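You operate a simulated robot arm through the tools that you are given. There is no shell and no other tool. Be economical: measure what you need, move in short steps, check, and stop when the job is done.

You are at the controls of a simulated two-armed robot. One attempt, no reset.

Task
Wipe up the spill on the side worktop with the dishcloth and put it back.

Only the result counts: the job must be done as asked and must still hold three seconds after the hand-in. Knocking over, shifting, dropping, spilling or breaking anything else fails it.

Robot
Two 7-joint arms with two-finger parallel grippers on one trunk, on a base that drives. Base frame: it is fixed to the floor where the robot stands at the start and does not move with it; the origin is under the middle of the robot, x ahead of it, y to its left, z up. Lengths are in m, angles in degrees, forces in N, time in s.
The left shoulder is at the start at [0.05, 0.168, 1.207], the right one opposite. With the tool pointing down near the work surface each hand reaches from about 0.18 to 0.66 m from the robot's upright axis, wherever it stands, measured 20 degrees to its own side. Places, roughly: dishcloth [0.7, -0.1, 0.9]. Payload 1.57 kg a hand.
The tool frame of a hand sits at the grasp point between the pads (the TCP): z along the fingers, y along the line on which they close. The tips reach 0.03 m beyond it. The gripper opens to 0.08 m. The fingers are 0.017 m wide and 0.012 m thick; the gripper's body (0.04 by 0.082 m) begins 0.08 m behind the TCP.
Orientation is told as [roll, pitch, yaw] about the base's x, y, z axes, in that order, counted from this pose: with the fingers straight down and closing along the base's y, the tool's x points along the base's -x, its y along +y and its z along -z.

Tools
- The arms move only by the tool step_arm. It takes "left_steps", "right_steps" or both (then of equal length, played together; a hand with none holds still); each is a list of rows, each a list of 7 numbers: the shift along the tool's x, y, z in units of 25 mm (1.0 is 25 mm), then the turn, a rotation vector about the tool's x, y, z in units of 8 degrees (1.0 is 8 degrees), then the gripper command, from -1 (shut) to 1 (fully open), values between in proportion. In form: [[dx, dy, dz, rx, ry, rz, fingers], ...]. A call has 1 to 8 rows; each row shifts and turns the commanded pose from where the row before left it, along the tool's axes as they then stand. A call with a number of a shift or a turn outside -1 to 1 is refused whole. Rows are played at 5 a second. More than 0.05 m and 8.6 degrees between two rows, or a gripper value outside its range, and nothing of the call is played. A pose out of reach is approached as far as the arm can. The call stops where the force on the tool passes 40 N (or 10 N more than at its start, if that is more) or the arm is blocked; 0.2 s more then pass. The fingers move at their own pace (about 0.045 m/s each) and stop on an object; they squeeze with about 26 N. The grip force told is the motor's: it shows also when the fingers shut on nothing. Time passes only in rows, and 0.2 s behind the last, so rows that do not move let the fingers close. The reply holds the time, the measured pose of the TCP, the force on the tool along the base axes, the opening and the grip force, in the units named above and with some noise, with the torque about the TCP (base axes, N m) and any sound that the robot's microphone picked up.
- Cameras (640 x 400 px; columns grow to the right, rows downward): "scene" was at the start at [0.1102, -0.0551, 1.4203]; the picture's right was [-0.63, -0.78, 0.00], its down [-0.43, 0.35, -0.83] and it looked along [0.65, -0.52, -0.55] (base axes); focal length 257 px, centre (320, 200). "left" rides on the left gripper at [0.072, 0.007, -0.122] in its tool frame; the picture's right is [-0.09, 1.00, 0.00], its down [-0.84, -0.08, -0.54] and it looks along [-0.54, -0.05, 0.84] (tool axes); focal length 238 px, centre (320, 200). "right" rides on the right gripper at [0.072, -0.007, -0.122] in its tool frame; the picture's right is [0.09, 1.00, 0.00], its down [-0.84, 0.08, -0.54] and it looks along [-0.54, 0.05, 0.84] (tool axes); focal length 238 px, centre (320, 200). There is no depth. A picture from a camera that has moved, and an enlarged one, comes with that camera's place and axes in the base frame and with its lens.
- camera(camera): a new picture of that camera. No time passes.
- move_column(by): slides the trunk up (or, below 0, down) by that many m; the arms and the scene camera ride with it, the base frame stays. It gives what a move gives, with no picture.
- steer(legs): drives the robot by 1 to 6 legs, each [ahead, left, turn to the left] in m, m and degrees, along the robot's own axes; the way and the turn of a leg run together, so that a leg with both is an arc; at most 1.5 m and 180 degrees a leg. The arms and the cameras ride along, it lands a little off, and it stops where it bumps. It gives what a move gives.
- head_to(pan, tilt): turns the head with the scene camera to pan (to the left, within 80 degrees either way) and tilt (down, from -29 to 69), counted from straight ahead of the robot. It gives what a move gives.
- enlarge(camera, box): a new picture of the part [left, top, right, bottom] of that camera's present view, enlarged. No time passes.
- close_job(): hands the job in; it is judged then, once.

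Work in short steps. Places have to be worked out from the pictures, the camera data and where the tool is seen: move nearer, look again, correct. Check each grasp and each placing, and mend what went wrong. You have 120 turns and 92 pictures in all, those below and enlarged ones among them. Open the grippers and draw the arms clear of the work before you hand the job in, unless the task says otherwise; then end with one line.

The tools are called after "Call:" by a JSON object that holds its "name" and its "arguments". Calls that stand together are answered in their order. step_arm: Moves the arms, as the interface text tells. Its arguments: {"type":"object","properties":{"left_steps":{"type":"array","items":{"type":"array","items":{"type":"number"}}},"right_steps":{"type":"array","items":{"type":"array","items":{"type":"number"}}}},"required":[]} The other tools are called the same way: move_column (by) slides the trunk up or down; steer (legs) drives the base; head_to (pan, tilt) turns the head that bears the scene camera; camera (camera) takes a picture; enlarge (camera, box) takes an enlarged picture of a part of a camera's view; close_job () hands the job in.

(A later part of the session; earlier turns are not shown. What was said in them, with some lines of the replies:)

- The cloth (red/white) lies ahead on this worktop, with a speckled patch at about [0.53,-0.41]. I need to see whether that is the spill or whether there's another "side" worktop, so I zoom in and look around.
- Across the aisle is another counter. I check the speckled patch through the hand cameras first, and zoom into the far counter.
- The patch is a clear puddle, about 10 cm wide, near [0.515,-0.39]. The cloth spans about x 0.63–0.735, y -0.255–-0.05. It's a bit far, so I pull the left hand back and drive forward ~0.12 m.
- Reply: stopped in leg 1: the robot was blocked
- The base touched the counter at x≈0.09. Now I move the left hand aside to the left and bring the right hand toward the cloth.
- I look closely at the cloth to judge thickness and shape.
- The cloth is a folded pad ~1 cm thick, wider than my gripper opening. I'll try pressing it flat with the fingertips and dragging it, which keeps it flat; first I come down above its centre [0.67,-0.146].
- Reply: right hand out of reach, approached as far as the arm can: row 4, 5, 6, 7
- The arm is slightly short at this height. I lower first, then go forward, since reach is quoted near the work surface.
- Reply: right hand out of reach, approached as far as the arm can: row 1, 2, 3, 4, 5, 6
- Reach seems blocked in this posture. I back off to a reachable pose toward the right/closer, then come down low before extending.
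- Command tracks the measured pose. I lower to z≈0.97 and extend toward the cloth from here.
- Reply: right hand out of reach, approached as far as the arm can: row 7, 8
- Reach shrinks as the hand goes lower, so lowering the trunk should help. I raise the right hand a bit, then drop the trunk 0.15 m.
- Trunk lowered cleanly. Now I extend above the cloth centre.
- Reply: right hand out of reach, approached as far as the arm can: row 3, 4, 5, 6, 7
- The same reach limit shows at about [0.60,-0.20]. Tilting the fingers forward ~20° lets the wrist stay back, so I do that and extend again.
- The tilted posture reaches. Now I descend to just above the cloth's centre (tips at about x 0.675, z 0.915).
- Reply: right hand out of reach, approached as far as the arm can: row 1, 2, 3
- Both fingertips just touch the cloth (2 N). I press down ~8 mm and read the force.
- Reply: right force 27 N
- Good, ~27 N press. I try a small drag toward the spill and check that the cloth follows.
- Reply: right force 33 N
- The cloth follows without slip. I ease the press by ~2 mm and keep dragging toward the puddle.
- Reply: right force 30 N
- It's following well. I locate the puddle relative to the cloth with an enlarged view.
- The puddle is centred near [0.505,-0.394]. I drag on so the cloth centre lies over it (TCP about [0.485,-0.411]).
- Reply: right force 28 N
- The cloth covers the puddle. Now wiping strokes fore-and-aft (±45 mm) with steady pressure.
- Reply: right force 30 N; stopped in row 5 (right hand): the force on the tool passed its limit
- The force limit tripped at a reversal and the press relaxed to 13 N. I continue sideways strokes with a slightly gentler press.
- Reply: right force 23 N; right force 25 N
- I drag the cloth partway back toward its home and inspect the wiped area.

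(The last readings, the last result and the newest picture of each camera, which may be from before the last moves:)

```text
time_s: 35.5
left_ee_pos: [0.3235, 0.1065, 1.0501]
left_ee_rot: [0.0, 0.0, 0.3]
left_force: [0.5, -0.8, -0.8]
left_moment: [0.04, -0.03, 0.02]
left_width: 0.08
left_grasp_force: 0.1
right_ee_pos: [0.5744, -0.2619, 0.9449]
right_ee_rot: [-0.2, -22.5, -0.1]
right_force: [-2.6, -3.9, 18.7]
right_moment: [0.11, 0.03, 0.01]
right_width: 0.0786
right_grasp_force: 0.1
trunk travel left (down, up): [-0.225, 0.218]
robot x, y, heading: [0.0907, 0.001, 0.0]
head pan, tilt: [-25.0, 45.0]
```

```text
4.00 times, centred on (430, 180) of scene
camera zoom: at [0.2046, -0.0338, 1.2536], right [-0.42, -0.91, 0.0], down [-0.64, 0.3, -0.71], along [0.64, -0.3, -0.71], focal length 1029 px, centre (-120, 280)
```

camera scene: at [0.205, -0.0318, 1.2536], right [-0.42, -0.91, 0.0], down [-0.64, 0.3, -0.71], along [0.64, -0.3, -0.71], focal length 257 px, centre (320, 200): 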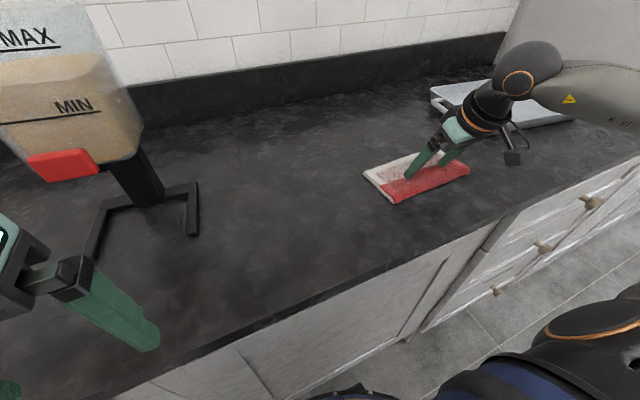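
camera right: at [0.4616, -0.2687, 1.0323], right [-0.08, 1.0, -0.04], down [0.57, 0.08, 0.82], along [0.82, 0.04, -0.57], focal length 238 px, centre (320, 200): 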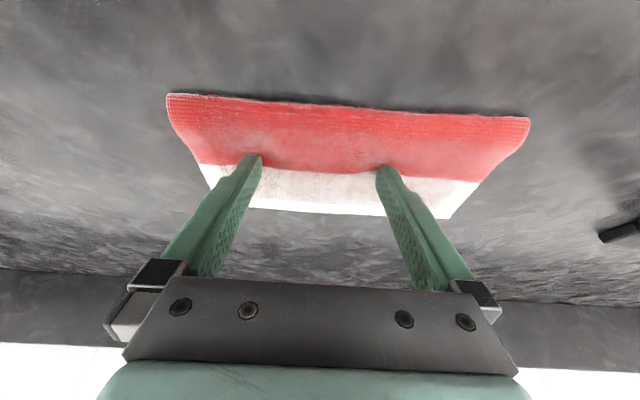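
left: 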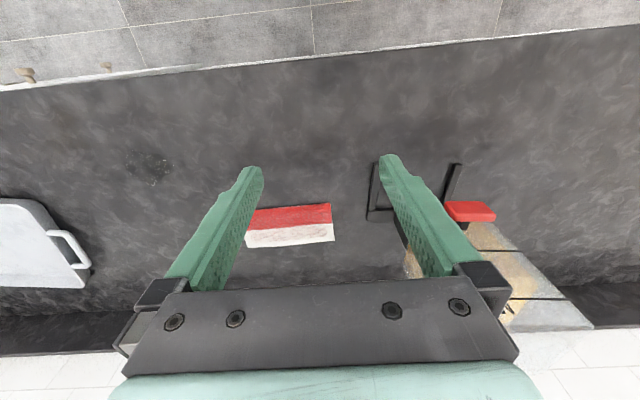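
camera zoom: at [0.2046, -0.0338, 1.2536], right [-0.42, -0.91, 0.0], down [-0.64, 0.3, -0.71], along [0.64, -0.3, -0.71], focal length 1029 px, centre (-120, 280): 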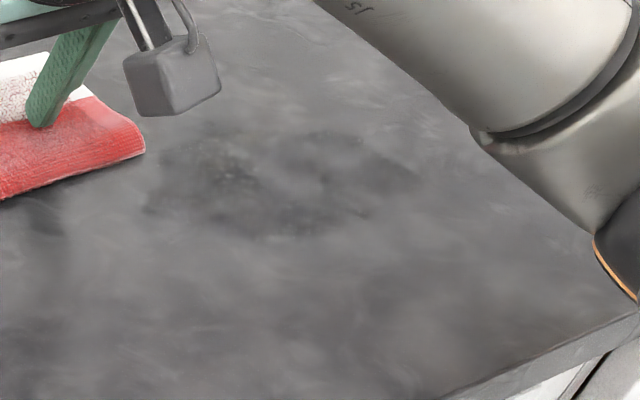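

A darker mottled patch still appears where the spill was. I zoom more closely to tell residue from shadow.

Call:
{"name": "enlarge", "arguments": {"camera": "scene", "box": [375, 150, 471, 210]}}

Call:
{"name": "camera", "arguments": {"camera": "scene"}}

```text
6.67 times, centred on (423, 180) of scene
camera zoom: at [0.2046, -0.0338, 1.2536], right [-0.42, -0.91, 0.0], down [-0.64, 0.3, -0.71], along [0.64, -0.3, -0.71], focal length 1715 px, centre (-367, 333)
```

zoom: 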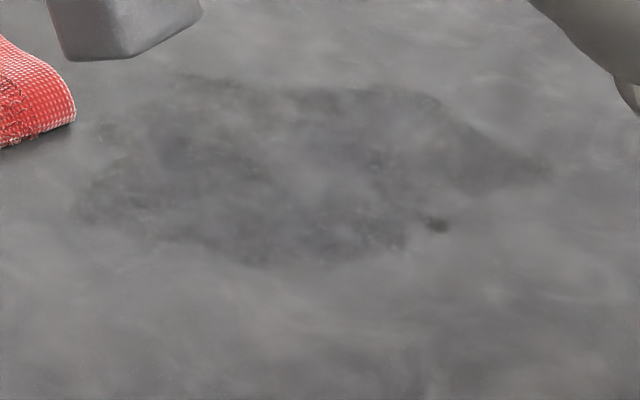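

```text
58 pictures are left
camera scene: at [0.2046, -0.0338, 1.2536], right [-0.42, -0.91, 0.0], down [-0.64, 0.3, -0.71], along [0.64, -0.3, -0.71], focal length 257 px, centre (320, 200)
```

scene: 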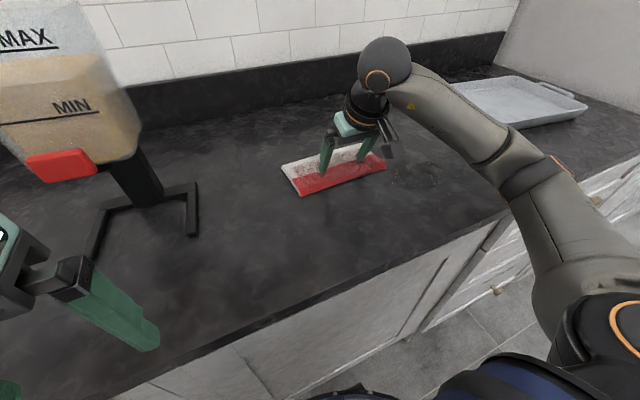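

There's residue spanning about x 0.46–0.56, y -0.33…-0.49. I go back over it and wipe more thoroughly.

Call:
{"name": "step_arm", "arguments": {"right_steps": [[0.3, -0.5, -0.1, 0, 0, 0, 1], [0.52, -0.9, -0.205, 0, 0, 0, 1], [0.52, -0.9, -0.205, 0, 0, 0, 1], [0.52, -0.9, -0.205, 0, 0, 0, 1], [0.52, -0.9, -0.205, 0, 0, 0, 1], [0.52, -0.9, -0.205, 0, 0, 0, 1], [0.4, -0.9, -0.15, 0, 0, 0, 1], [0, -0.8, 0, 0, 0, 0, 1]]}}

Call:
{"name": "step_arm", "arguments": {"right_steps": [[0.5, 0.1, -0.2, 0, 0, 0, 1], [0.8, 0, -0.315, 0, 0, 0, 1], [-0.5, 0, 0.2, 0, 0, 0, 1], [-0.84, 0, 0.33, 0, 0, 0, 1], [-0.84, 0, 0.33, 0, 0, 0, 1], [-0.84, 0, 0.33, 0, 0, 0, 1], [0.5, 0.3, -0.2, 0, 0, 0, 1], [0.84, 0.3, -0.33, 0, 0, 0, 1]]}}

Call:
{"name": "step_arm", "arguments": {"right_steps": [[0.84, 0.2, -0.33, 0, 0, 0, 1], [0.84, 0, -0.33, 0, 0, 0, 1], [-0.5, 0.2, 0.2, 0, 0, 0, 1], [-0.84, 0.2, 0.33, 0, 0, 0, 1], [-0.84, 0.2, 0.33, 0, 0, 0, 1], [-0.84, 0, 0.33, 0, 0, 0, 1], [0.5, 0.2, -0.2, 0, 0, 0, 1], [0.84, 0.2, -0.33, 0, 0, 0, 1]]}}

```text
time_s: 37.3
left_ee_pos: [0.3231, 0.109, 1.0504]
left_ee_rot: [-0.1, 0.0, 0.1]
left_force: [0.6, -0.5, 0.6]
left_moment: [0.04, -0.04, -0.02]
left_width: 0.0804
left_grasp_force: 0.0
right_ee_pos: [0.485, -0.4285, 0.945]
right_ee_rot: [-0.3, -22.6, 0.1]
right_force: [-1.4, 6.9, 24.5]
right_moment: [0.69, -0.07, 0.02]
right_width: 0.0799
right_grasp_force: 0.0
trunk travel left (down, up): [-0.225, 0.218]
robot x, y, heading: [0.0936, -0.0012, -0.1]
head pan, tilt: [-25.0, 45.0]
```

```text
time_s: 39.1
left_ee_pos: [0.3231, 0.1075, 1.0506]
left_ee_rot: [0.0, 0.0, 0.2]
left_force: [1.1, 1.5, -0.3]
left_moment: [0.03, 0.02, 0.02]
left_width: 0.0801
left_grasp_force: 0.1
right_ee_pos: [0.4963, -0.4114, 0.9453]
right_ee_rot: [-0.4, -22.7, -0.1]
right_force: [3.0, -3.6, 24.4]
right_moment: [0.36, -0.21, -0.05]
right_width: 0.0787
right_grasp_force: 0.1
trunk travel left (down, up): [-0.225, 0.218]
robot x, y, heading: [0.0945, -0.0046, 0.1]
head pan, tilt: [-25.0, 45.0]
```

```text
time_s: 40.9
left_ee_pos: [0.323, 0.1071, 1.05]
left_ee_rot: [-0.1, -0.1, 0.1]
left_force: [0.1, -0.5, -0.5]
left_moment: [-0.02, -0.01, -0.04]
left_width: 0.0803
left_grasp_force: 0.0
right_ee_pos: [0.4988, -0.3825, 0.9453]
right_ee_rot: [-0.4, -22.7, -0.1]
right_force: [3.5, -3.8, 22.7]
right_moment: [0.34, -0.22, -0.09]
right_width: 0.0791
right_grasp_force: 0.0
trunk travel left (down, up): [-0.225, 0.218]
robot x, y, heading: [0.0891, 0.0005, 0.1]
head pan, tilt: [-25.0, 45.0]
```

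Now another set of sideways sweeps, then drag partway back to inspect.

Call:
{"name": "step_arm", "arguments": {"right_steps": [[0, -0.5, 0, 0, 0, 0, 1], [0, -0.8, 0, 0, 0, 0, 1], [0, -0.8, 0, 0, 0, 0, 1], [0, -0.8, 0, 0, 0, 0, 1], [0, 0.5, 0, 0, 0, 0, 1], [0, 0.8, 0, 0, 0, 0, 1], [0, 0.8, 0, 0, 0, 0, 1], [0, 0.8, 0, 0, 0, 0, 1]]}}

Call:
{"name": "step_arm", "arguments": {"right_steps": [[-0.3, 0.5, 0.12, 0, 0, 0, 1], [-0.52, 0.9, 0.205, 0, 0, 0, 1], [-0.52, 0.9, 0.205, 0, 0, 0, 1], [-0.52, 0.9, 0.205, 0, 0, 0, 1], [-0.52, 0.9, 0.205, 0, 0, 0, 1], [-0.52, 0.9, 0.205, 0, 0, 0, 1], [-0.3, 0.9, 0.12, 0, 0, 0, 1]]}}

Call:
{"name": "enlarge", "arguments": {"camera": "scene", "box": [350, 130, 510, 230]}}

Call:
{"name": "camera", "arguments": {"camera": "right"}}

```text
time_s: 42.7
left_ee_pos: [0.3228, 0.1077, 1.051]
left_ee_rot: [0.0, 0.0, 0.3]
left_force: [-0.3, 0.4, -0.1]
left_moment: [0.03, -0.02, 0.02]
left_width: 0.08
left_grasp_force: 0.0
right_ee_pos: [0.4945, -0.3825, 0.9451]
right_ee_rot: [-0.4, -22.7, -0.1]
right_force: [1.4, -8.1, 27.8]
right_moment: [0.28, -0.17, -0.01]
right_width: 0.0773
right_grasp_force: 0.0
trunk travel left (down, up): [-0.225, 0.218]
robot x, y, heading: [0.0924, 0.0008, 0.1]
head pan, tilt: [-25.0, 45.0]
```

```text
time_s: 44.3
left_ee_pos: [0.3235, 0.1077, 1.0499]
left_ee_rot: [0.0, 0.0, 0.2]
left_force: [-0.5, 0.2, 0.1]
left_moment: [-0.02, -0.01, 0.03]
left_width: 0.08
left_grasp_force: 0.1
right_ee_pos: [0.5822, -0.2355, 0.9447]
right_ee_rot: [-0.2, -22.7, -0.1]
right_force: [-2.2, -5.1, 22.8]
right_moment: [0.07, -0.05, 0.01]
right_width: 0.0789
right_grasp_force: 0.2
trunk travel left (down, up): [-0.225, 0.218]
robot x, y, heading: [0.0922, -0.002, 0.2]
head pan, tilt: [-25.0, 45.0]
```

```text
4.00 times, centred on (430, 180) of scene
camera zoom: at [0.2043, -0.0338, 1.2537], right [-0.42, -0.91, 0.0], down [-0.64, 0.3, -0.71], along [0.64, -0.3, -0.71], focal length 1029 px, centre (-120, 280)
```

zoom: 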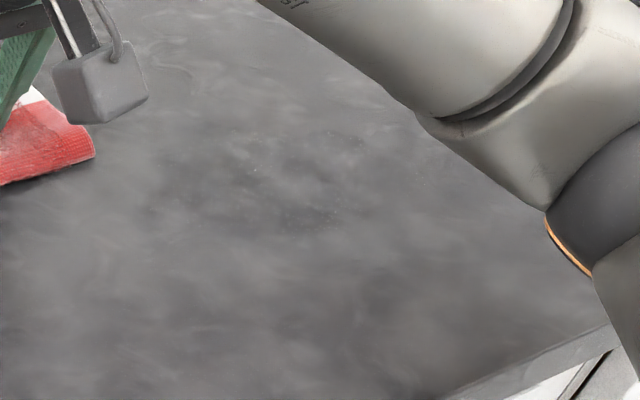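

```text
56 pictures are left
camera right: at [0.4691, -0.2424, 1.0317], right [-0.08, 1.0, -0.04], down [0.56, 0.08, 0.82], along [0.82, 0.04, -0.57], focal length 238 px, centre (320, 200)
```

right: 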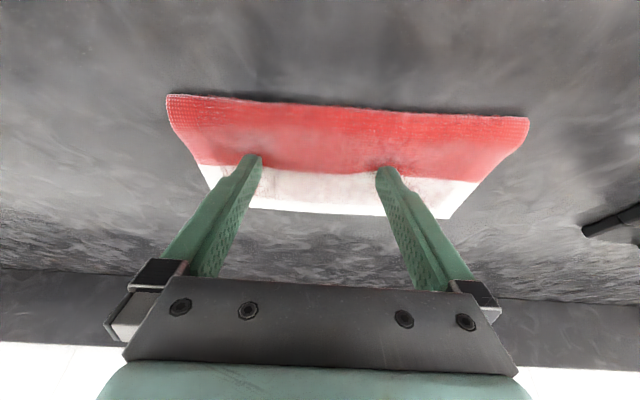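

Much fainter, but a trace may remain. One more full round of wiping over it.

Call:
{"name": "enlarge", "arguments": {"camera": "scene", "box": [375, 150, 471, 210]}}

Call:
{"name": "step_arm", "arguments": {"right_steps": [[0.3, -0.5, -0.12, 0, 0, 0, 1], [0.52, -0.9, -0.205, 0, 0, 0, 1], [0.52, -0.9, -0.205, 0, 0, 0, 1], [0.52, -0.9, -0.205, 0, 0, 0, 1], [0.52, -0.9, -0.205, 0, 0, 0, 1], [0.52, -0.9, -0.205, 0, 0, 0, 1], [0.4, -0.9, -0.15, 0, 0, 0, 1], [0.2, -0.9, -0.08, 0, 0, 0, 1]]}}

Call:
{"name": "step_arm", "arguments": {"right_steps": [[0.3, -0.8, -0.12, 0, 0, 0, 1], [0.5, -0.8, -0.2, 0, 0, 0, 1], [0.5, 0.3, -0.2, 0, 0, 0, 1], [-0.5, 0, 0.2, 0, 0, 0, 1], [-0.84, 0, 0.33, 0, 0, 0, 1], [-0.84, 0, 0.33, 0, 0, 0, 1], [-0.84, 0.3, 0.33, 0, 0, 0, 1], [0.5, 0.3, -0.2, 0, 0, 0, 1]]}}

Call:
{"name": "step_arm", "arguments": {"right_steps": [[0.84, 0.2, -0.33, 0, 0, 0, 1], [0.84, 0.2, -0.33, 0, 0, 0, 1], [0.84, 0.2, -0.33, 0, 0, 0, 1], [-0.5, 0.2, 0.2, 0, 0, 0, 1], [-0.84, 0.2, 0.33, 0, 0, 0, 1], [-0.84, 0.2, 0.33, 0, 0, 0, 1], [-0.84, 0.2, 0.33, 0, 0, 0, 1], [0.5, 0.2, -0.2, 0, 0, 0, 1]]}}

Call:
{"name": "step_arm", "arguments": {"right_steps": [[0.84, 0.2, -0.33, 0, 0, 0, 1], [0.84, 0.2, -0.33, 0, 0, 0, 1], [0.84, 0.2, -0.33, 0, 0, 0, 1], [-0.5, 0.2, 0.2, 0, 0, 0, 1], [-0.84, 0, 0.33, 0, 0, 0, 1], [0, -0.5, 0, 0, 0, 0, 1], [0, -0.8, 0, 0, 0, 0, 1], [0, -0.8, 0, 0, 0, 0, 1]]}}

```text
6.67 times, centred on (423, 180) of scene
camera zoom: at [0.2043, -0.0338, 1.2537], right [-0.42, -0.91, 0.0], down [-0.64, 0.3, -0.71], along [0.64, -0.3, -0.71], focal length 1715 px, centre (-367, 333)
```

zoom: 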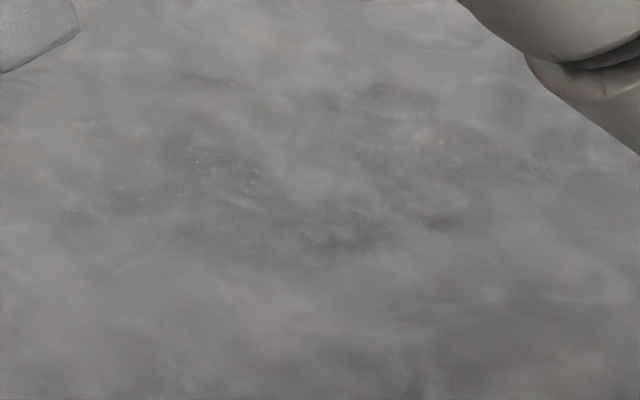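

```text
time_s: 46.1
left_ee_pos: [0.323, 0.1095, 1.0507]
left_ee_rot: [0.0, 0.0, 0.1]
left_force: [0.0, -0.3, 0.4]
left_moment: [0.02, -0.04, 0.03]
left_width: 0.0799
left_grasp_force: 0.0
right_ee_pos: [0.4884, -0.4037, 0.9447]
right_ee_rot: [-0.3, -22.6, 0.0]
right_force: [0.4, 6.6, 25.2]
right_moment: [0.67, -0.12, -0.02]
right_width: 0.0799
right_grasp_force: 0.0
trunk travel left (down, up): [-0.225, 0.218]
robot x, y, heading: [0.0914, 0.001, -0.2]
head pan, tilt: [-25.0, 45.0]
```

```text
time_s: 47.9
left_ee_pos: [0.3235, 0.1081, 1.0503]
left_ee_rot: [-0.1, 0.0, 0.2]
left_force: [0.3, 0.1, 0.8]
left_moment: [0.02, 0.01, -0.02]
left_width: 0.0801
left_grasp_force: 0.1
right_ee_pos: [0.5217, -0.4222, 0.9447]
right_ee_rot: [-0.4, -22.8, -0.1]
right_force: [3.4, -4.1, 22.9]
right_moment: [0.3, -0.15, -0.06]
right_width: 0.0789
right_grasp_force: 0.0
trunk travel left (down, up): [-0.225, 0.218]
robot x, y, heading: [0.0885, 0.0005, -0.2]
head pan, tilt: [-25.0, 45.0]
```

```text
time_s: 49.7
left_ee_pos: [0.3246, 0.1083, 1.0507]
left_ee_rot: [-0.1, 0.0, 0.3]
left_force: [-0.5, 0.3, -0.4]
left_moment: [-0.01, 0.01, -0.01]
left_width: 0.0801
left_grasp_force: 0.1
right_ee_pos: [0.521, -0.3825, 0.945]
right_ee_rot: [-0.3, -22.6, -0.1]
right_force: [5.0, -2.4, 20.8]
right_moment: [0.24, -0.22, -0.08]
right_width: 0.0791
right_grasp_force: 0.1
trunk travel left (down, up): [-0.225, 0.218]
robot x, y, heading: [0.091, -0.0009, -0.0]
head pan, tilt: [-25.0, 45.0]
```

```text
time_s: 51.5
left_ee_pos: [0.3233, 0.1077, 1.0507]
left_ee_rot: [-0.1, 0.0, 0.2]
left_force: [0.2, -0.1, -0.2]
left_moment: [0.03, -0.01, 0.06]
left_width: 0.0798
left_grasp_force: 0.1
right_ee_pos: [0.4887, -0.4139, 0.9447]
right_ee_rot: [-0.4, -22.6, 0.0]
right_force: [-1.0, 6.7, 23.6]
right_moment: [0.65, -0.07, -0.01]
right_width: 0.0801
right_grasp_force: 0.1
trunk travel left (down, up): [-0.225, 0.218]
robot x, y, heading: [0.0918, 0.0027, 0.1]
head pan, tilt: [-25.0, 45.0]
```

One more round of strokes, then I drag back and look.

Call:
{"name": "step_arm", "arguments": {"right_steps": [[0, -0.5, 0, 0, 0, 0, 1], [0, -0.8, 0, 0, 0, 0, 1], [0.5, 0, -0.2, 0, 0, 0, 1], [0.84, 0, -0.33, 0, 0, 0, 1], [-0.5, 0, 0.2, 0, 0, 0, 1], [-0.84, 0, 0.33, 0, 0, 0, 1], [-0.84, 0, 0.33, 0, 0, 0, 1], [-0.5, 0.3, 0.2, 0, 0, 0, 1]]}}

Call:
{"name": "step_arm", "arguments": {"right_steps": [[0.5, 0.5, -0.2, 0, 0, 0, 1], [0.84, 0.4, -0.33, 0, 0, 0, 1], [0.84, 0.4, -0.33, 0, 0, 0, 1], [-0.5, 0.3, 0.2, 0, 0, 0, 1], [-0.84, 0.3, 0.33, 0, 0, 0, 1], [-0.84, 0.3, 0.33, 0, 0, 0, 1], [0.5, 0.3, -0.2, 0, 0, 0, 1], [0.6, 0.3, -0.24, 0, 0, 0, 1]]}}

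Call:
{"name": "step_arm", "arguments": {"right_steps": [[-0.3, 0.5, 0.12, 0, 0, 0, 1], [-0.52, 0.9, 0.205, 0, 0, 0, 1], [-0.52, 0.9, 0.205, 0, 0, 0, 1], [-0.52, 0.9, 0.205, 0, 0, 0, 1], [-0.52, 0.9, 0.205, 0, 0, 0, 1], [-0.52, 0.9, 0.205, 0, 0, 0, 1], [-0.52, 0.5, 0.205, 0, 0, 0, 1]]}}

Call:
{"name": "enlarge", "arguments": {"camera": "scene", "box": [350, 130, 510, 230]}}

Call:
{"name": "enlarge", "arguments": {"camera": "scene", "box": [375, 150, 471, 210]}}

```text
time_s: 53.3
left_ee_pos: [0.3236, 0.1072, 1.051]
left_ee_rot: [-0.1, 0.1, 0.1]
left_force: [-0.1, 1.3, -0.3]
left_moment: [0.0, -0.01, 0.01]
left_width: 0.08
left_grasp_force: 0.1
right_ee_pos: [0.5245, -0.44, 0.9454]
right_ee_rot: [-0.5, -22.5, -0.1]
right_force: [-3.4, -2.8, 18.3]
right_moment: [0.28, 0.05, 0.06]
right_width: 0.0784
right_grasp_force: 0.0
trunk travel left (down, up): [-0.225, 0.218]
robot x, y, heading: [0.0936, 0.0016, -0.2]
head pan, tilt: [-25.0, 45.0]
```

```text
time_s: 55.1
left_ee_pos: [0.3236, 0.109, 1.0501]
left_ee_rot: [-0.1, 0.1, 0.3]
left_force: [0.4, 0.8, -0.5]
left_moment: [-0.01, 0.02, 0.02]
left_width: 0.08
left_grasp_force: 0.0
right_ee_pos: [0.497, -0.3697, 0.9447]
right_ee_rot: [-0.4, -22.7, -0.1]
right_force: [6.2, -4.1, 23.6]
right_moment: [0.25, -0.29, -0.07]
right_width: 0.0789
right_grasp_force: 0.2
trunk travel left (down, up): [-0.225, 0.218]
robot x, y, heading: [0.0895, -0.0017, 0.2]
head pan, tilt: [-25.0, 45.0]
```

```text
time_s: 56.7
left_ee_pos: [0.323, 0.1067, 1.0511]
left_ee_rot: [0.0, -0.1, 0.2]
left_force: [-0.8, 0.5, -0.6]
left_moment: [0.01, 0.0, -0.02]
left_width: 0.0797
left_grasp_force: 0.1
right_ee_pos: [0.5865, -0.2322, 0.9455]
right_ee_rot: [-0.2, -22.5, -0.1]
right_force: [-4.4, -3.4, 18.9]
right_moment: [0.1, 0.05, -0.01]
right_width: 0.0794
right_grasp_force: 0.0
trunk travel left (down, up): [-0.225, 0.218]
robot x, y, heading: [0.0928, 0.0001, 0.1]
head pan, tilt: [-25.0, 45.0]
```

```text
4.00 times, centred on (430, 180) of scene
camera zoom: at [0.2044, -0.0337, 1.2536], right [-0.42, -0.91, 0.0], down [-0.64, 0.3, -0.71], along [0.64, -0.3, -0.71], focal length 1029 px, centre (-120, 280)
```

zoom: 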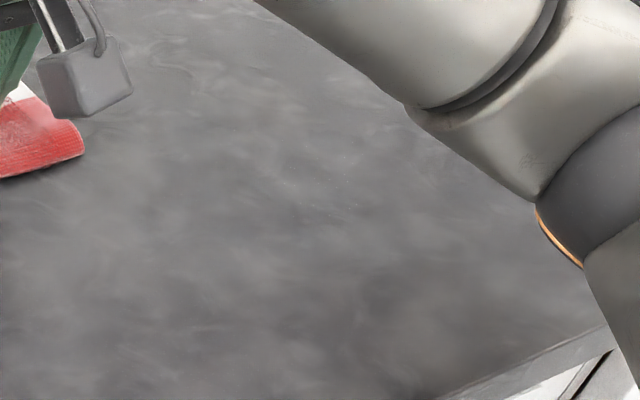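

```text
6.67 times, centred on (423, 180) of scene
camera zoom: at [0.2044, -0.0337, 1.2536], right [-0.42, -0.91, 0.0], down [-0.64, 0.3, -0.71], along [0.64, -0.3, -0.71], focal length 1715 px, centre (-367, 333)
```

zoom: 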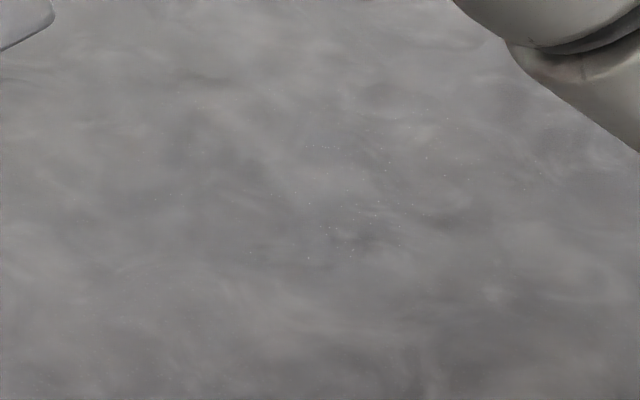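

Almost nothing but a few tiny specks. One last round to make sure.

Call:
{"name": "step_arm", "arguments": {"right_steps": [[0.3, -0.5, -0.1, 0, 0, 0, 1], [0.52, -0.9, -0.205, 0, 0, 0, 1], [0.52, -0.9, -0.205, 0, 0, 0, 1], [0.52, -0.9, -0.205, 0, 0, 0, 1], [0.52, -0.9, -0.205, 0, 0, 0, 1], [0.52, -0.9, -0.205, 0, 0, 0, 1], [0.52, -0.9, -0.205, 0, 0, 0, 1], [0.4, -0.9, -0.16, 0, 0, 0, 1]]}}

Call:
{"name": "step_arm", "arguments": {"right_steps": [[0.3, -0.8, -0.12, 0, 0, 0, 1], [0.5, -0.8, -0.2, 0, 0, 0, 1], [0.5, 0.3, -0.2, 0, 0, 0, 1], [-0.5, 0, 0.2, 0, 0, 0, 1], [-0.84, 0, 0.33, 0, 0, 0, 1], [-0.84, 0, 0.33, 0, 0, 0, 1], [-0.84, 0.3, 0.33, 0, 0, 0, 1], [0.5, 0.3, -0.2, 0, 0, 0, 1]]}}

Call:
{"name": "step_arm", "arguments": {"right_steps": [[0.84, 0.2, -0.33, 0, 0, 0, 1], [0.84, 0.2, -0.33, 0, 0, 0, 1], [0.84, 0.2, -0.33, 0, 0, 0, 1], [-0.5, 0.2, 0.2, 0, 0, 0, 1], [-0.84, 0.2, 0.33, 0, 0, 0, 1], [-0.84, 0.2, 0.33, 0, 0, 0, 1], [-0.84, 0.2, 0.33, 0, 0, 0, 1], [0.5, 0.2, -0.2, 0, 0, 0, 1]]}}

Call:
{"name": "step_arm", "arguments": {"right_steps": [[0.84, 0.2, -0.33, 0, 0, 0, 1], [0.84, 0.2, -0.33, 0, 0, 0, 1], [0, -0.5, 0, 0, 0, 0, 1], [0, -0.8, 0, 0, 0, 0, 1], [0, -0.8, 0, 0, 0, 0, 1], [0, 0.5, 0, 0, 0, 0, 1], [0, 0.8, 0, 0, 0, 0, 1], [0, 0.8, 0, 0, 0, 0, 1]]}}

Call:
{"name": "step_arm", "arguments": {"right_steps": [[-0.3, 0.5, 0.12, 0, 0, 0, 1], [-0.52, 0.9, 0.205, 0, 0, 0, 1], [-0.52, 0.9, 0.205, 0, 0, 0, 1], [-0.52, 0.9, 0.205, 0, 0, 0, 1], [-0.52, 0.9, 0.205, 0, 0, 0, 1], [-0.52, 0.9, 0.205, 0, 0, 0, 1], [-0.52, 0.5, 0.205, 0, 0, 0, 1]]}}

Call:
{"name": "enlarge", "arguments": {"camera": "scene", "box": [375, 150, 471, 210]}}

Call:
{"name": "camera", "arguments": {"camera": "right"}}

```text
time_s: 58.5
left_ee_pos: [0.3233, 0.1084, 1.0502]
left_ee_rot: [-0.1, -0.1, 0.2]
left_force: [-0.1, -0.5, 0.6]
left_moment: [0.0, 0.0, 0.04]
left_width: 0.0799
left_grasp_force: 0.0
right_ee_pos: [0.4838, -0.4019, 0.9444]
right_ee_rot: [-0.4, -22.5, 0.0]
right_force: [0.4, 5.0, 24.1]
right_moment: [0.58, -0.08, -0.08]
right_width: 0.08
right_grasp_force: 0.1
trunk travel left (down, up): [-0.225, 0.218]
robot x, y, heading: [0.0896, -0.0018, -0.2]
head pan, tilt: [-25.0, 45.0]
```

```text
time_s: 60.3
left_ee_pos: [0.3237, 0.108, 1.0502]
left_ee_rot: [-0.2, -0.1, 0.1]
left_force: [0.3, 0.1, -0.4]
left_moment: [-0.01, 0.01, -0.01]
left_width: 0.0798
left_grasp_force: 0.0
right_ee_pos: [0.5167, -0.4202, 0.946]
right_ee_rot: [-0.3, -22.7, -0.1]
right_force: [4.4, -3.6, 22.5]
right_moment: [0.33, -0.23, -0.06]
right_width: 0.0785
right_grasp_force: 0.0
trunk travel left (down, up): [-0.225, 0.218]
robot x, y, heading: [0.0928, -0.002, -0.3]
head pan, tilt: [-25.0, 45.0]
```

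```text
time_s: 62.1
left_ee_pos: [0.3232, 0.1086, 1.0515]
left_ee_rot: [-0.1, 0.0, 0.2]
left_force: [0.2, 0.0, -0.6]
left_moment: [0.03, -0.03, -0.03]
left_width: 0.0799
left_grasp_force: 0.2
right_ee_pos: [0.5185, -0.3803, 0.946]
right_ee_rot: [-0.3, -22.6, -0.2]
right_force: [5.0, -3.3, 23.0]
right_moment: [0.23, -0.24, -0.08]
right_width: 0.0792
right_grasp_force: 0.1
trunk travel left (down, up): [-0.225, 0.218]
robot x, y, heading: [0.0941, 0.0008, 0.0]
head pan, tilt: [-25.0, 45.0]
```

```text
time_s: 63.9
left_ee_pos: [0.3226, 0.1084, 1.0499]
left_ee_rot: [-0.1, 0.0, 0.1]
left_force: [0.2, -0.6, 0.5]
left_moment: [0.01, -0.01, 0.02]
left_width: 0.0801
left_grasp_force: 0.1
right_ee_pos: [0.4723, -0.37, 0.9451]
right_ee_rot: [-0.4, -22.8, -0.1]
right_force: [-0.1, -8.8, 29.2]
right_moment: [0.35, -0.16, -0.04]
right_width: 0.0769
right_grasp_force: 0.2
trunk travel left (down, up): [-0.225, 0.218]
robot x, y, heading: [0.0878, -0.0011, -0.0]
head pan, tilt: [-25.0, 45.0]
```

```text
time_s: 65.5
left_ee_pos: [0.3231, 0.1074, 1.0509]
left_ee_rot: [0.0, 0.1, 0.2]
left_force: [-1.0, 0.6, 0.6]
left_moment: [-0.01, 0.01, -0.03]
left_width: 0.0801
left_grasp_force: 0.1
right_ee_pos: [0.5648, -0.2327, 0.9456]
right_ee_rot: [-0.1, -22.6, -0.1]
right_force: [-5.2, -4.0, 22.5]
right_moment: [0.14, 0.02, 0.0]
right_width: 0.0789
right_grasp_force: 0.1
trunk travel left (down, up): [-0.225, 0.218]
robot x, y, heading: [0.0918, 0.0015, -0.2]
head pan, tilt: [-25.0, 45.0]
```

```text
6.67 times, centred on (423, 180) of scene
camera zoom: at [0.2041, -0.0336, 1.2537], right [-0.42, -0.91, 0.0], down [-0.64, 0.3, -0.71], along [0.64, -0.3, -0.71], focal length 1715 px, centre (-367, 333)
```

zoom: 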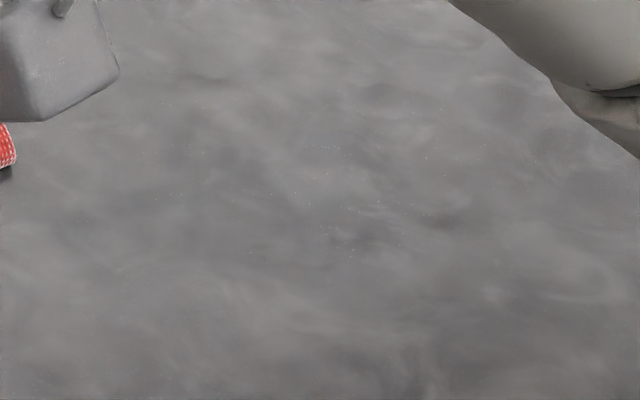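

```text
51 pictures are left
camera right: at [0.4512, -0.2391, 1.032], right [-0.08, 1.0, -0.04], down [0.56, 0.08, 0.82], along [0.82, 0.05, -0.57], focal length 238 px, centre (320, 200)
```

right: 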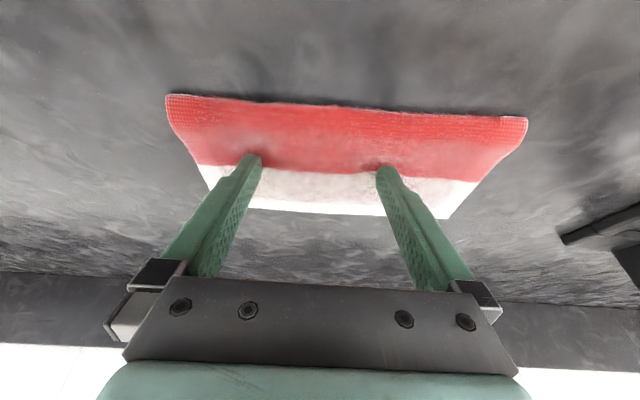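

The area is now clean. I drag the cloth home (TCP back to [0.646,-0.164]).

Call:
{"name": "step_arm", "arguments": {"right_steps": [[-0.605, 0.55, 0.238, 0, 0, 0, 1], [-0.605, 0.55, 0.238, 0, 0, 0, 1], [-0.605, 0.55, 0.238, 0, 0, 0, 1], [-0.605, 0.55, 0.238, 0, 0, 0, 1], [-0.605, 0.55, 0.238, 0, 0, 0, 1]]}}

Call:
{"name": "camera", "arguments": {"camera": "right"}}

```text
time_s: 66.7
left_ee_pos: [0.3233, 0.1075, 1.0515]
left_ee_rot: [-0.1, 0.0, 0.3]
left_force: [0.0, -0.1, 0.2]
left_moment: [-0.04, 0.0, 0.04]
left_width: 0.08
left_grasp_force: 0.1
right_ee_pos: [0.6453, -0.163, 0.9448]
right_ee_rot: [-0.3, -22.4, -0.1]
right_force: [-2.6, -2.2, 15.1]
right_moment: [0.11, -0.01, -0.02]
right_width: 0.0792
right_grasp_force: 0.0
trunk travel left (down, up): [-0.225, 0.218]
robot x, y, heading: [0.0937, 0.0012, 0.1]
head pan, tilt: [-25.0, 45.0]
```

```text
50 pictures are left
camera right: at [0.5327, -0.17, 1.0325], right [-0.08, 1.0, -0.04], down [0.57, 0.08, 0.82], along [0.82, 0.05, -0.57], focal length 238 px, centre (320, 200)
```

right: 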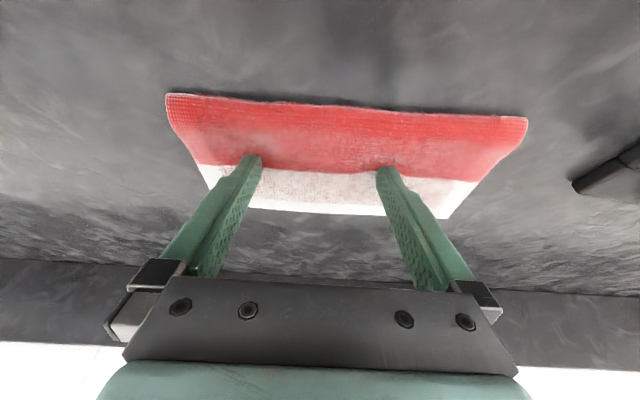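

The cloth view matches the original touch-down view within ~2 mm. I lift straight up and retract the hand.

Call:
{"name": "step_arm", "arguments": {"right_steps": [[-0.15, 0, -0.37, 0, 0, 0, 1], [-0.3, 0, -0.75, 0, 0, 0, 1], [-0.3, 0, -0.8, 0, 0, 0, 1], [0.3, 0, -0.9, 0, 0, 0, 1], [0.6, -0.3, -0.8, 0, 0, 0, 1], [0.9, -0.6, -0.6, 0, 0, 0, 1], [0.9, -0.6, -0.6, 0, 0, 0, 1], [0.9, -0.6, -0.6, 0, 0, 0, 1]]}}

Call:
{"name": "move_column", "arguments": {"by": 0.15}}

Call:
{"name": "camera", "arguments": {"camera": "scene"}}

Call:
{"name": "enlarge", "arguments": {"camera": "scene", "box": [320, 170, 480, 270]}}

```text
time_s: 68.5
left_ee_pos: [0.324, 0.1064, 1.0501]
left_ee_rot: [0.1, 0.1, 0.1]
left_force: [0.6, 0.7, -0.6]
left_moment: [0.0, -0.01, 0.0]
left_width: 0.0801
left_grasp_force: 0.1
right_ee_pos: [0.5288, -0.2159, 1.0427]
right_ee_rot: [-0.3, -22.3, -0.1]
right_force: [-0.3, -0.6, 0.2]
right_moment: [0.01, -0.02, 0.02]
right_width: 0.08
right_grasp_force: 0.1
trunk travel left (down, up): [-0.225, 0.218]
robot x, y, heading: [0.0916, -0.0002, -0.1]
head pan, tilt: [-25.0, 45.0]
```

```text
time_s: 70.3
left_ee_pos: [0.326, 0.1079, 1.1993]
left_ee_rot: [0.0, 0.1, 0.2]
left_force: [0.3, 0.6, 0.9]
left_moment: [-0.01, 0.0, 0.01]
left_width: 0.0799
left_grasp_force: 0.2
right_ee_pos: [0.5293, -0.2159, 1.192]
right_ee_rot: [-0.3, -22.3, -0.2]
right_force: [-0.4, 0.0, -0.3]
right_moment: [0.0, 0.01, 0.0]
right_width: 0.08
right_grasp_force: 0.0
trunk travel left (down, up): [-0.375, 0.068]
robot x, y, heading: [0.0893, 0.001, 0.2]
head pan, tilt: [-25.0, 45.0]
```

```text
49 pictures are left
camera scene: at [0.2064, -0.0342, 1.4033], right [-0.42, -0.91, 0.0], down [-0.64, 0.3, -0.71], along [0.64, -0.3, -0.71], focal length 257 px, centre (320, 200)
```

scene: 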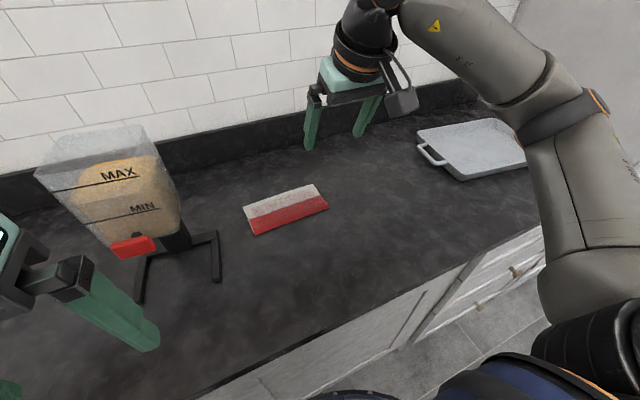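

```text
4.00 times, centred on (400, 220) of scene
camera zoom: at [0.2064, -0.0342, 1.4033], right [-0.42, -0.91, 0.0], down [-0.64, 0.3, -0.71], along [0.64, -0.3, -0.71], focal length 1029 px, centre (0, 120)
```

zoom: 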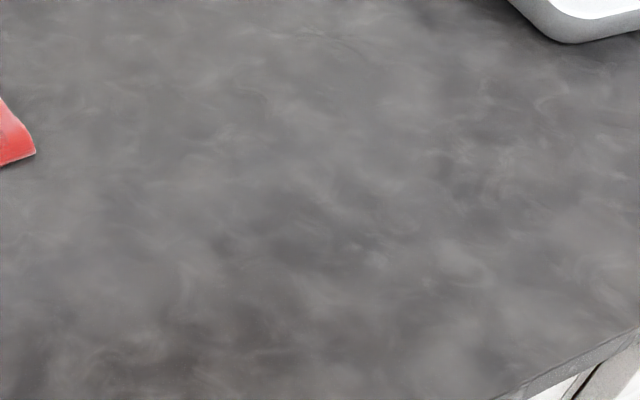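

The spill is gone and the cloth lies in the same pixels as before. I draw the right arm back and hand in.

Call:
{"name": "step_arm", "arguments": {"right_steps": [[1, -0.4, -0.4, 0, 0, 0, 1], [1, -0.4, -0.4, 0, 0, 0, 1], [1, -0.4, -0.4, 0, 0, 0, 1], [1, -0.4, -0.4, 0, 0, 0, 1], [1, -0.4, -0.4, 0, 0, 0, 1]]}}

Call:
{"name": "close_job", "arguments": {}}

```text
time_s: 71.5
left_ee_pos: [0.3241, 0.1054, 1.1997]
left_ee_rot: [0.1, 0.1, 0.0]
left_force: [-1.2, 0.3, 0.2]
left_moment: [-0.02, -0.03, -0.01]
left_width: 0.0799
left_grasp_force: 0.1
right_ee_pos: [0.3935, -0.2654, 1.1913]
right_ee_rot: [-0.1, -22.3, -0.1]
right_force: [0.3, 0.2, -0.1]
right_moment: [0.01, 0.0, 0.02]
right_width: 0.0801
right_grasp_force: 0.0
trunk travel left (down, up): [-0.375, 0.068]
robot x, y, heading: [0.0915, -0.0013, -0.0]
head pan, tilt: [-25.0, 45.0]
```

```text
The job is handed in.
```

I wiped up the spill with the dishcloth and put the cloth back within about 2 mm of where it was; no spill shows in the last pictures. I pressed and dragged the cloth flat instead of gripping it; the base bumped the counter once while driving up, and nothing looked out of place afterwards.
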